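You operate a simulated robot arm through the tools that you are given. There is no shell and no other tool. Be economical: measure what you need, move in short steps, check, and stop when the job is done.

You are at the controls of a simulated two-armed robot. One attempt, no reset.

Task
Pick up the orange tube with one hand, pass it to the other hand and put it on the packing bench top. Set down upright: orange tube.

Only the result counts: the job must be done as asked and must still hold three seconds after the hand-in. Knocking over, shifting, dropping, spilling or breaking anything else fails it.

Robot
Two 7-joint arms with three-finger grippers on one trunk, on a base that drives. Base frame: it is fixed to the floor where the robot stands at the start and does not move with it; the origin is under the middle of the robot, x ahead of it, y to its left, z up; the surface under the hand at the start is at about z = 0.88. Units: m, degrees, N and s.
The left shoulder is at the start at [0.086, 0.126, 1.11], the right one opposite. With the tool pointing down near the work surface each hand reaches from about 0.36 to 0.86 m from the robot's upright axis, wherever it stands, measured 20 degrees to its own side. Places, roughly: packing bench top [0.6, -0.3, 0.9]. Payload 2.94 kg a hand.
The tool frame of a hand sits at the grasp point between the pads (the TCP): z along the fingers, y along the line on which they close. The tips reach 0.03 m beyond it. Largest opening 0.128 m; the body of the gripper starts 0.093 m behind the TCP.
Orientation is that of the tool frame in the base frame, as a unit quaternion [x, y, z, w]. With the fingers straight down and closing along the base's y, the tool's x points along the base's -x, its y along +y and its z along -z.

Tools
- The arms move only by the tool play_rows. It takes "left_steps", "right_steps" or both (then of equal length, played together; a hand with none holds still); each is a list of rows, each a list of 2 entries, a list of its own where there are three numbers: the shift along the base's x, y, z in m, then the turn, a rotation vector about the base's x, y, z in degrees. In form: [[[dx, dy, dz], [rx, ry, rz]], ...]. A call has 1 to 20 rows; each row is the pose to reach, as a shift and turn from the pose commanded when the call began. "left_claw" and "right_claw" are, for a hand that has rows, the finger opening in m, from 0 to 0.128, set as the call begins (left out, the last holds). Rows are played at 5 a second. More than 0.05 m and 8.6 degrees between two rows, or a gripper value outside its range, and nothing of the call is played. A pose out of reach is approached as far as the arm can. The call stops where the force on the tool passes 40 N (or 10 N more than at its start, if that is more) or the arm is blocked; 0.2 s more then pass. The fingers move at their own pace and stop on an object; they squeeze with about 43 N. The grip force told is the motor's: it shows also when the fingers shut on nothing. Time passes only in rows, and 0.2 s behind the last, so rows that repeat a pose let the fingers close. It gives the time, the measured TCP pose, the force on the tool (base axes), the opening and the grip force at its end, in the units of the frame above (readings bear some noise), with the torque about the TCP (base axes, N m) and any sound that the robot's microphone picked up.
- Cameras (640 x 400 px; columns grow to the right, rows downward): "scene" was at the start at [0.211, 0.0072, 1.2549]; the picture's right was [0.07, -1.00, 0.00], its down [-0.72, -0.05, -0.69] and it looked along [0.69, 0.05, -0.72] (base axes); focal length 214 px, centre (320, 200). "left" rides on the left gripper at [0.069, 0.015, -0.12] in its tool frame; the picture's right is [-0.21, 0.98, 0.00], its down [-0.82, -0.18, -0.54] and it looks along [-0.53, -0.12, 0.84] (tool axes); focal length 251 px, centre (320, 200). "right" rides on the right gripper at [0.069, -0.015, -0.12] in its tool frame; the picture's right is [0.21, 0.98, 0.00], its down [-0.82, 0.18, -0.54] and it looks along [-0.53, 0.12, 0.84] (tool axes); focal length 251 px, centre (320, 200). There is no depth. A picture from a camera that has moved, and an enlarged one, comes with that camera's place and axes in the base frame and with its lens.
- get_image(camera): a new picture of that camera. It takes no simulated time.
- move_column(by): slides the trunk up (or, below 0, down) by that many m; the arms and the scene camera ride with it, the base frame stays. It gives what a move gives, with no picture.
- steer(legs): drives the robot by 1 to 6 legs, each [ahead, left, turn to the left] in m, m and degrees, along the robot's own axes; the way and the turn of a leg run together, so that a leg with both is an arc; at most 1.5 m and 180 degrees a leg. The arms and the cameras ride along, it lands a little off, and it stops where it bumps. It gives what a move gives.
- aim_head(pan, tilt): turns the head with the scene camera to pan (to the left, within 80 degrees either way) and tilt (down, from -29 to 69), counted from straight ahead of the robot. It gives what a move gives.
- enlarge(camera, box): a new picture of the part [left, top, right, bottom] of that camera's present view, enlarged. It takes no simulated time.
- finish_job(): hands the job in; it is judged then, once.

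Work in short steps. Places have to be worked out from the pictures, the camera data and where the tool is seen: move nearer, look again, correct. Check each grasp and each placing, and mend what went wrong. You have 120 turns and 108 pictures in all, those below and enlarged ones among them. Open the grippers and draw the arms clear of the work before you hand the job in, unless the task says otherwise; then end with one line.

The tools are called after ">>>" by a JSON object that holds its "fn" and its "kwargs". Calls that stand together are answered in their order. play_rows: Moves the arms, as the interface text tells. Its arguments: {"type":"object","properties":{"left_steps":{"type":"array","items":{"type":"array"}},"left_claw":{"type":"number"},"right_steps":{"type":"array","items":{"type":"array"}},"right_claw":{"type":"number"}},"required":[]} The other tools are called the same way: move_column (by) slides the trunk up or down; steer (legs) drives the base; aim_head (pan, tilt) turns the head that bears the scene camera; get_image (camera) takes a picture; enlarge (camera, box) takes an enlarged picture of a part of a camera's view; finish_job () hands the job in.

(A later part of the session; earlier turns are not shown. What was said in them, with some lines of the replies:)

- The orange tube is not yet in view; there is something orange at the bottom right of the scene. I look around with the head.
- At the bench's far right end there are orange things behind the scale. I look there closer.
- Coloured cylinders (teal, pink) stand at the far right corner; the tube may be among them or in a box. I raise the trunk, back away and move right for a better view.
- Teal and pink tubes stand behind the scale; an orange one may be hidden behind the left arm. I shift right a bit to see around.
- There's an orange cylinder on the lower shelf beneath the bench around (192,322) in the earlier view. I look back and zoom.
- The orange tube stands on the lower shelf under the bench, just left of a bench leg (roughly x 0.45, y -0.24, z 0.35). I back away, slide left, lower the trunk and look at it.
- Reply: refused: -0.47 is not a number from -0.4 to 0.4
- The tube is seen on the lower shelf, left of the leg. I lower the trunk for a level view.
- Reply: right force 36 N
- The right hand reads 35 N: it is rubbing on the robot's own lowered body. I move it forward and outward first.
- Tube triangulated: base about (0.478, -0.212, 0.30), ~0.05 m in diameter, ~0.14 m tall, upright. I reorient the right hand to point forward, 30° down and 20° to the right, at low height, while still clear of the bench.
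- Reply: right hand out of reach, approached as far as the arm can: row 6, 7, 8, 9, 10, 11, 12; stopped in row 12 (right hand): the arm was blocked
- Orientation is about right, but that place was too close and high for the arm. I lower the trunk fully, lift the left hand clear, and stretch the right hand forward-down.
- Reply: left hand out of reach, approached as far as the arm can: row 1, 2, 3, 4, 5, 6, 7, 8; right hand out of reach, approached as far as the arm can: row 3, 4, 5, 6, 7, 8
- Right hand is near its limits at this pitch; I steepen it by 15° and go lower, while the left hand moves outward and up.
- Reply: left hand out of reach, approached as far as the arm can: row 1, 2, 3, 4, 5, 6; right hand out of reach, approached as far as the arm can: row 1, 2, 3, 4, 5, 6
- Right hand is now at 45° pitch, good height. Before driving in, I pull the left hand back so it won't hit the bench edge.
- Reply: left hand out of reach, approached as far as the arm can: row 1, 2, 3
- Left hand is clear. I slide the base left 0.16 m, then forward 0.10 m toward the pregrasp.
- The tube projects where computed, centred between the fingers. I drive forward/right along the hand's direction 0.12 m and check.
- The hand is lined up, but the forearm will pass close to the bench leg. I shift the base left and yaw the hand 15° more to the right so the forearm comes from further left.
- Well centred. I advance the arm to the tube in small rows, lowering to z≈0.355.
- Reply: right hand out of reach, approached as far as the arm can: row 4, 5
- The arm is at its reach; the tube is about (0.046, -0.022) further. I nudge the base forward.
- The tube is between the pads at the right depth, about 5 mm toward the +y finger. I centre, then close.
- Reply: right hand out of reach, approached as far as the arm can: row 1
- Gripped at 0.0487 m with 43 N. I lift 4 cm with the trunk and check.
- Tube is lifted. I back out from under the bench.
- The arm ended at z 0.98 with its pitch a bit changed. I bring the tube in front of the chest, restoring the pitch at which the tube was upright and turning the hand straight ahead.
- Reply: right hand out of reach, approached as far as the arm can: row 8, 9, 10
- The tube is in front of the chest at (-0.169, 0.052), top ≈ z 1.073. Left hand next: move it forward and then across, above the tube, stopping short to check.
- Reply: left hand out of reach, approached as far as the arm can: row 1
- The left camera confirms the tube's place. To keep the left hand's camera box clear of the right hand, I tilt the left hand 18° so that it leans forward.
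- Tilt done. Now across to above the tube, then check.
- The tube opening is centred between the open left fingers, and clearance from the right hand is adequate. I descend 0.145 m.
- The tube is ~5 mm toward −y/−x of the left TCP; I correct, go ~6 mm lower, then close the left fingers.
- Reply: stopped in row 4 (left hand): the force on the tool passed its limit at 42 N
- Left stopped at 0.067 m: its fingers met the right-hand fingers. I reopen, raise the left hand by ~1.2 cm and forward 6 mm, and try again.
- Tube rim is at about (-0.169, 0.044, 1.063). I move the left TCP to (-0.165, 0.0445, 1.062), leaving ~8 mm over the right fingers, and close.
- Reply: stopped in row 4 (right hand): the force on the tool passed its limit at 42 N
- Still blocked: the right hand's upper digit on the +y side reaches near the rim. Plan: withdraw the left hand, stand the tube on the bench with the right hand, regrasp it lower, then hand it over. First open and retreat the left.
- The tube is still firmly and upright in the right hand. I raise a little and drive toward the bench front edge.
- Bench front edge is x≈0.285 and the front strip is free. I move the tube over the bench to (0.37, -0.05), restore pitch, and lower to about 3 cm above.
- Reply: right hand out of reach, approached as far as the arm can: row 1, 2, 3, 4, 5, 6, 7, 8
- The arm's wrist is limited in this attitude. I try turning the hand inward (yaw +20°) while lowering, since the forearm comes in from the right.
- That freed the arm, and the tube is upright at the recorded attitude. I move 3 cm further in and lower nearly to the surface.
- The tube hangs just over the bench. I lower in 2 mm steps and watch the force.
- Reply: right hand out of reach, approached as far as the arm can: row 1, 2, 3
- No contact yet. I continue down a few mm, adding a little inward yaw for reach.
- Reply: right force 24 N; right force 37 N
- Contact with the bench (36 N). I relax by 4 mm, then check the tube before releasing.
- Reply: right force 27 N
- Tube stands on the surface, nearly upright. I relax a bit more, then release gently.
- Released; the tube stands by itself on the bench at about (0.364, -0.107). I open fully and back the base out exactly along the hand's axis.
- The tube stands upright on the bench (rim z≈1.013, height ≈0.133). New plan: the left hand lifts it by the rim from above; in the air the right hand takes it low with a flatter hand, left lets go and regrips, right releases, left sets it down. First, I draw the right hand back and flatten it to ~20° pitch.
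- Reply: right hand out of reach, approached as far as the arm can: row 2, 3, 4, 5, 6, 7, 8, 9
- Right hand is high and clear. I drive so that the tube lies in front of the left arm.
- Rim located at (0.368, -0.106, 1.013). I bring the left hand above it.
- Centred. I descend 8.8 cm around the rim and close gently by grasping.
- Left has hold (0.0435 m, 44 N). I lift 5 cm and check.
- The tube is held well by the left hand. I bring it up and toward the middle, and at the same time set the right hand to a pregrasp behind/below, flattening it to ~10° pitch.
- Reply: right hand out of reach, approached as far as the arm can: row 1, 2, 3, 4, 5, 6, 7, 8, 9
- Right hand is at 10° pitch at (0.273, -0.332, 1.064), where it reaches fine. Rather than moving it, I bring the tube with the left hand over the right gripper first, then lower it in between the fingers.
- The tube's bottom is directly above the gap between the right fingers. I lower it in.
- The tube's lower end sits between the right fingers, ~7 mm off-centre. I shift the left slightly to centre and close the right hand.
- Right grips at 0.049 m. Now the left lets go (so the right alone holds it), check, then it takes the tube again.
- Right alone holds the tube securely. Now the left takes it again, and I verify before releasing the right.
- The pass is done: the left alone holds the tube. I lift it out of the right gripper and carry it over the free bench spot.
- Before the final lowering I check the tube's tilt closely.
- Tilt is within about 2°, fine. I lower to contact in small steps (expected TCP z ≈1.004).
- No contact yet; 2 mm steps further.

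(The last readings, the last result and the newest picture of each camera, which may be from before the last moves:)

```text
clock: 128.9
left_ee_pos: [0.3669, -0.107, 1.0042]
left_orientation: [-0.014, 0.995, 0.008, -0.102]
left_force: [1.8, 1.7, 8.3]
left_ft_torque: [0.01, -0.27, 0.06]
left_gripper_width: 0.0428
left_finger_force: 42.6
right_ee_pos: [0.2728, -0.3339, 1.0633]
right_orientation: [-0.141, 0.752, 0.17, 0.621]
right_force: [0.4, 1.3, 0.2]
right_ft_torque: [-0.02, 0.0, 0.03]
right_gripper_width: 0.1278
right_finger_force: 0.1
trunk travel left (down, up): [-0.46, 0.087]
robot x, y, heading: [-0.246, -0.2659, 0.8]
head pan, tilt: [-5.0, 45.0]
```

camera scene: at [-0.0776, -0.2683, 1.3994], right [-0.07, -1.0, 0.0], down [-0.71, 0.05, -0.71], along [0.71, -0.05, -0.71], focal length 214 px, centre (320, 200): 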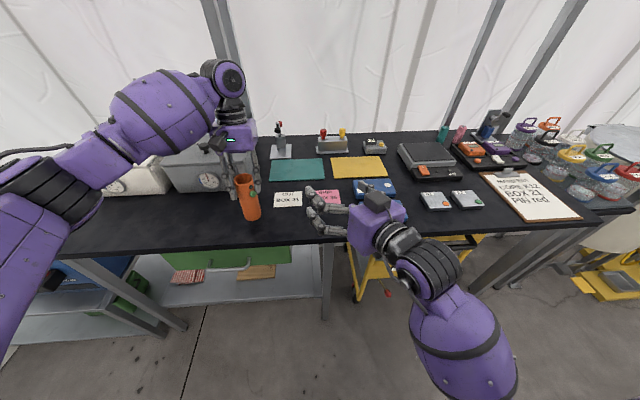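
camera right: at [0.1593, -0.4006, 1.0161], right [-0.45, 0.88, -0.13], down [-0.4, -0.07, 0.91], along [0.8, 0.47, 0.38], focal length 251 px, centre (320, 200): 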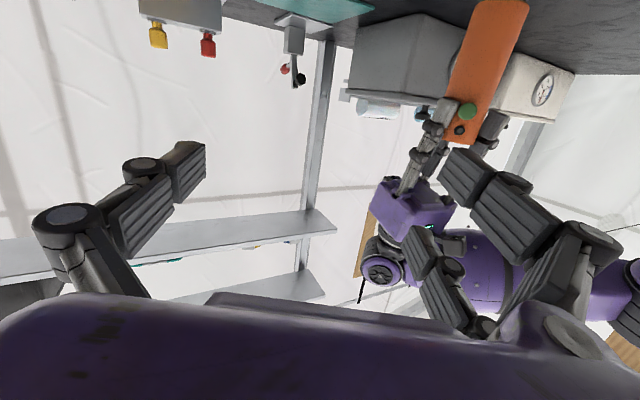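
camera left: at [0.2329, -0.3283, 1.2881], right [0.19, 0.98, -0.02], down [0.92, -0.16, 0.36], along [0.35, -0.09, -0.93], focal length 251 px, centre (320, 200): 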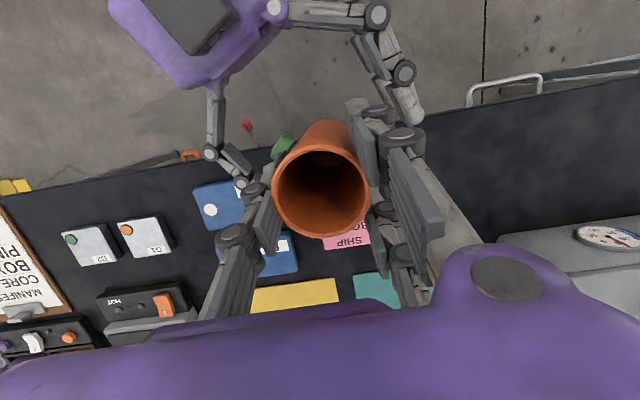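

Contact at 8 N. I release the left hand and look.

>>> {"fn": "play_rows", "kwargs": {"left_steps": [[[0, 0, 0], [0, 0, 0]], [[0, 0, 0], [0, 0, 0]], [[0, 0, 0], [0, 0, 0]], [[0, 0, 0], [0, 0, 0]]], "left_claw": 0.128}}

>>> {"fn": "get_image", "kwargs": {"camera": "left"}}

>>> {"fn": "enlarge", "kwargs": {"camera": "scene", "box": [190, 140, 318, 220]}}

```text
clock: 129.9
left_ee_pos: [0.3663, -0.1058, 1.003]
left_orientation: [-0.013, 0.995, 0.008, -0.102]
left_force: [0.1, -0.3, -0.1]
left_ft_torque: [-0.03, 0.01, -0.03]
left_gripper_width: 0.1281
left_finger_force: 0.1
right_ee_pos: [0.2734, -0.3337, 1.0646]
right_orientation: [-0.141, 0.753, 0.171, 0.619]
right_force: [-0.1, -1.3, -0.2]
right_ft_torque: [0.0, 0.04, -0.01]
right_gripper_width: 0.128
right_finger_force: 0.1
trunk travel left (down, up): [-0.46, 0.087]
robot x, y, heading: [-0.2441, -0.2621, 1.0]
head pan, tilt: [-5.0, 45.0]
```

```text
21 pictures are left
camera left: at [0.3222, -0.096, 1.135], right [0.19, 0.98, -0.02], down [0.92, -0.16, 0.36], along [0.35, -0.09, -0.93], focal length 251 px, centre (320, 200)
```

left: 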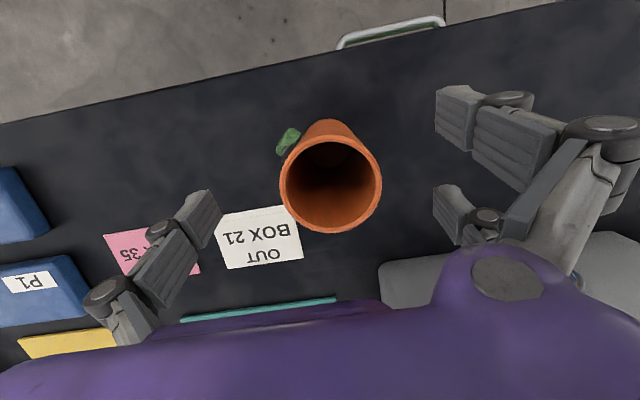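

```text
5.00 times, centred on (254, 180) of scene
camera zoom: at [-0.0776, -0.2682, 1.3993], right [-0.07, -1.0, 0.0], down [-0.71, 0.05, -0.71], along [0.71, -0.05, -0.71], focal length 1072 px, centre (650, 300)
```

zoom: 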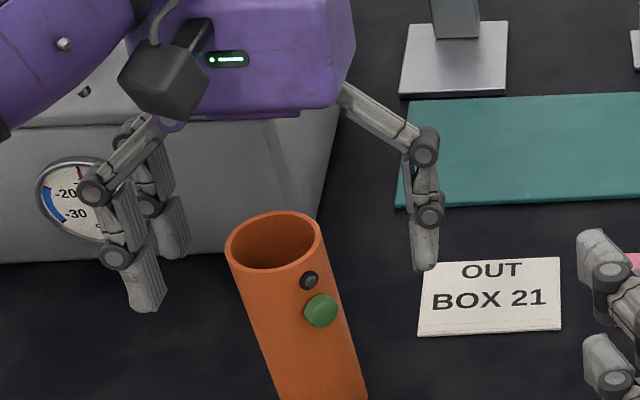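

The tube stands on its own. I raise the left hand straight up, then back the robot away.

>>> {"fn": "play_rows", "kwargs": {"left_steps": [[[0, 0, 0.03], [0, 0, 0]], [[0, 0, 0.07], [0, 0, 0]], [[0, 0, 0.11], [0, 0, 0]], [[0, 0, 0.15], [0, 0, 0]], [[-0.02, 0, 0.19], [0, 0, 0]], [[-0.04, 0, 0.22], [0, 0, 0]]]}}

>>> {"fn": "steer", "kwargs": {"legs": [[-0.3, 0, 0]]}}

>>> {"fn": "get_image", "kwargs": {"camera": "scene"}}

>>> {"fn": "enlarge", "kwargs": {"camera": "scene", "box": [190, 90, 390, 215]}}

```text
clock: 131.3
left_ee_pos: [0.3233, -0.1019, 1.2206]
left_orientation: [-0.013, 0.995, 0.008, -0.103]
left_force: [0.1, -0.9, -0.2]
left_ft_torque: [0.01, -0.02, 0.0]
left_gripper_width: 0.1279
left_finger_force: 0.0
right_ee_pos: [0.2716, -0.3349, 1.0656]
right_orientation: [-0.141, 0.752, 0.171, 0.621]
right_force: [-0.7, -0.3, -0.6]
right_ft_torque: [-0.01, -0.01, -0.06]
right_gripper_width: 0.1279
right_finger_force: 0.0
trunk travel left (down, up): [-0.46, 0.087]
robot x, y, heading: [-0.2477, -0.2629, 0.7]
head pan, tilt: [-5.0, 45.0]
```

```text
clock: 133.3
left_ee_pos: [0.0299, -0.1043, 1.2198]
left_orientation: [-0.017, 0.994, 0.008, -0.104]
left_force: [-1.0, -0.4, -0.4]
left_ft_torque: [0.0, 0.0, 0.01]
left_gripper_width: 0.1279
left_finger_force: 0.0
right_ee_pos: [-0.0203, -0.3369, 1.0647]
right_orientation: [-0.143, 0.752, 0.172, 0.619]
right_force: [-0.3, -0.1, -0.3]
right_ft_torque: [-0.02, 0.01, 0.01]
right_gripper_width: 0.1279
right_finger_force: 0.1
trunk travel left (down, up): [-0.46, 0.087]
robot x, y, heading: [-0.5385, -0.2696, 1.4]
head pan, tilt: [-5.0, 45.0]
```

```text
19 pictures are left
camera scene: at [-0.3712, -0.2722, 1.3993], right [-0.07, -1.0, 0.0], down [-0.71, 0.05, -0.71], along [0.71, -0.05, -0.71], focal length 214 px, centre (320, 200)
```

scene: 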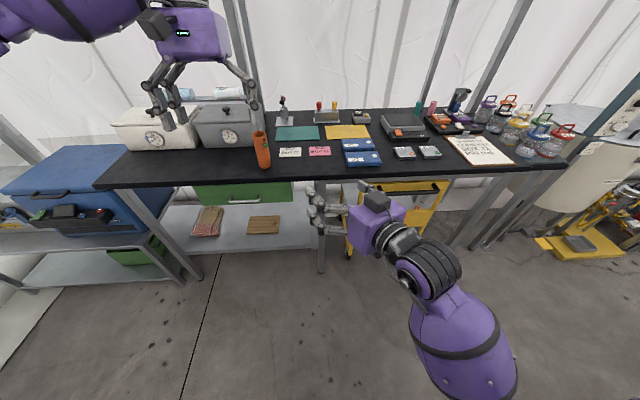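

```text
3.20 times, centred on (290, 152) of scene
camera zoom: at [-0.3712, -0.2722, 1.3993], right [-0.07, -1.0, 0.0], down [-0.71, 0.05, -0.71], along [0.71, -0.05, -0.71], focal length 686 px, centre (416, 352)
```

zoom: 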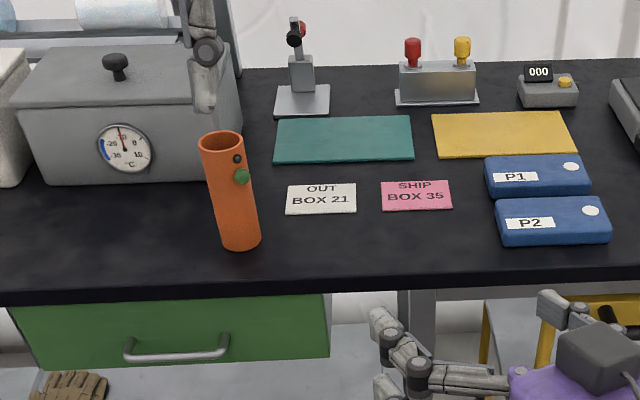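

The tube stands upright on the bench, everything else is in place, and both grippers are open and clear. I hand the job in.

>>> {"fn": "finish_job", "kwargs": {}}

```text
The job is handed in.
```

The orange tube is standing upright on the packing bench top. I picked it up with the right hand and passed it to the left, which set it down; between those steps I stood it on the bench once to get a lower grip for the hand-over.
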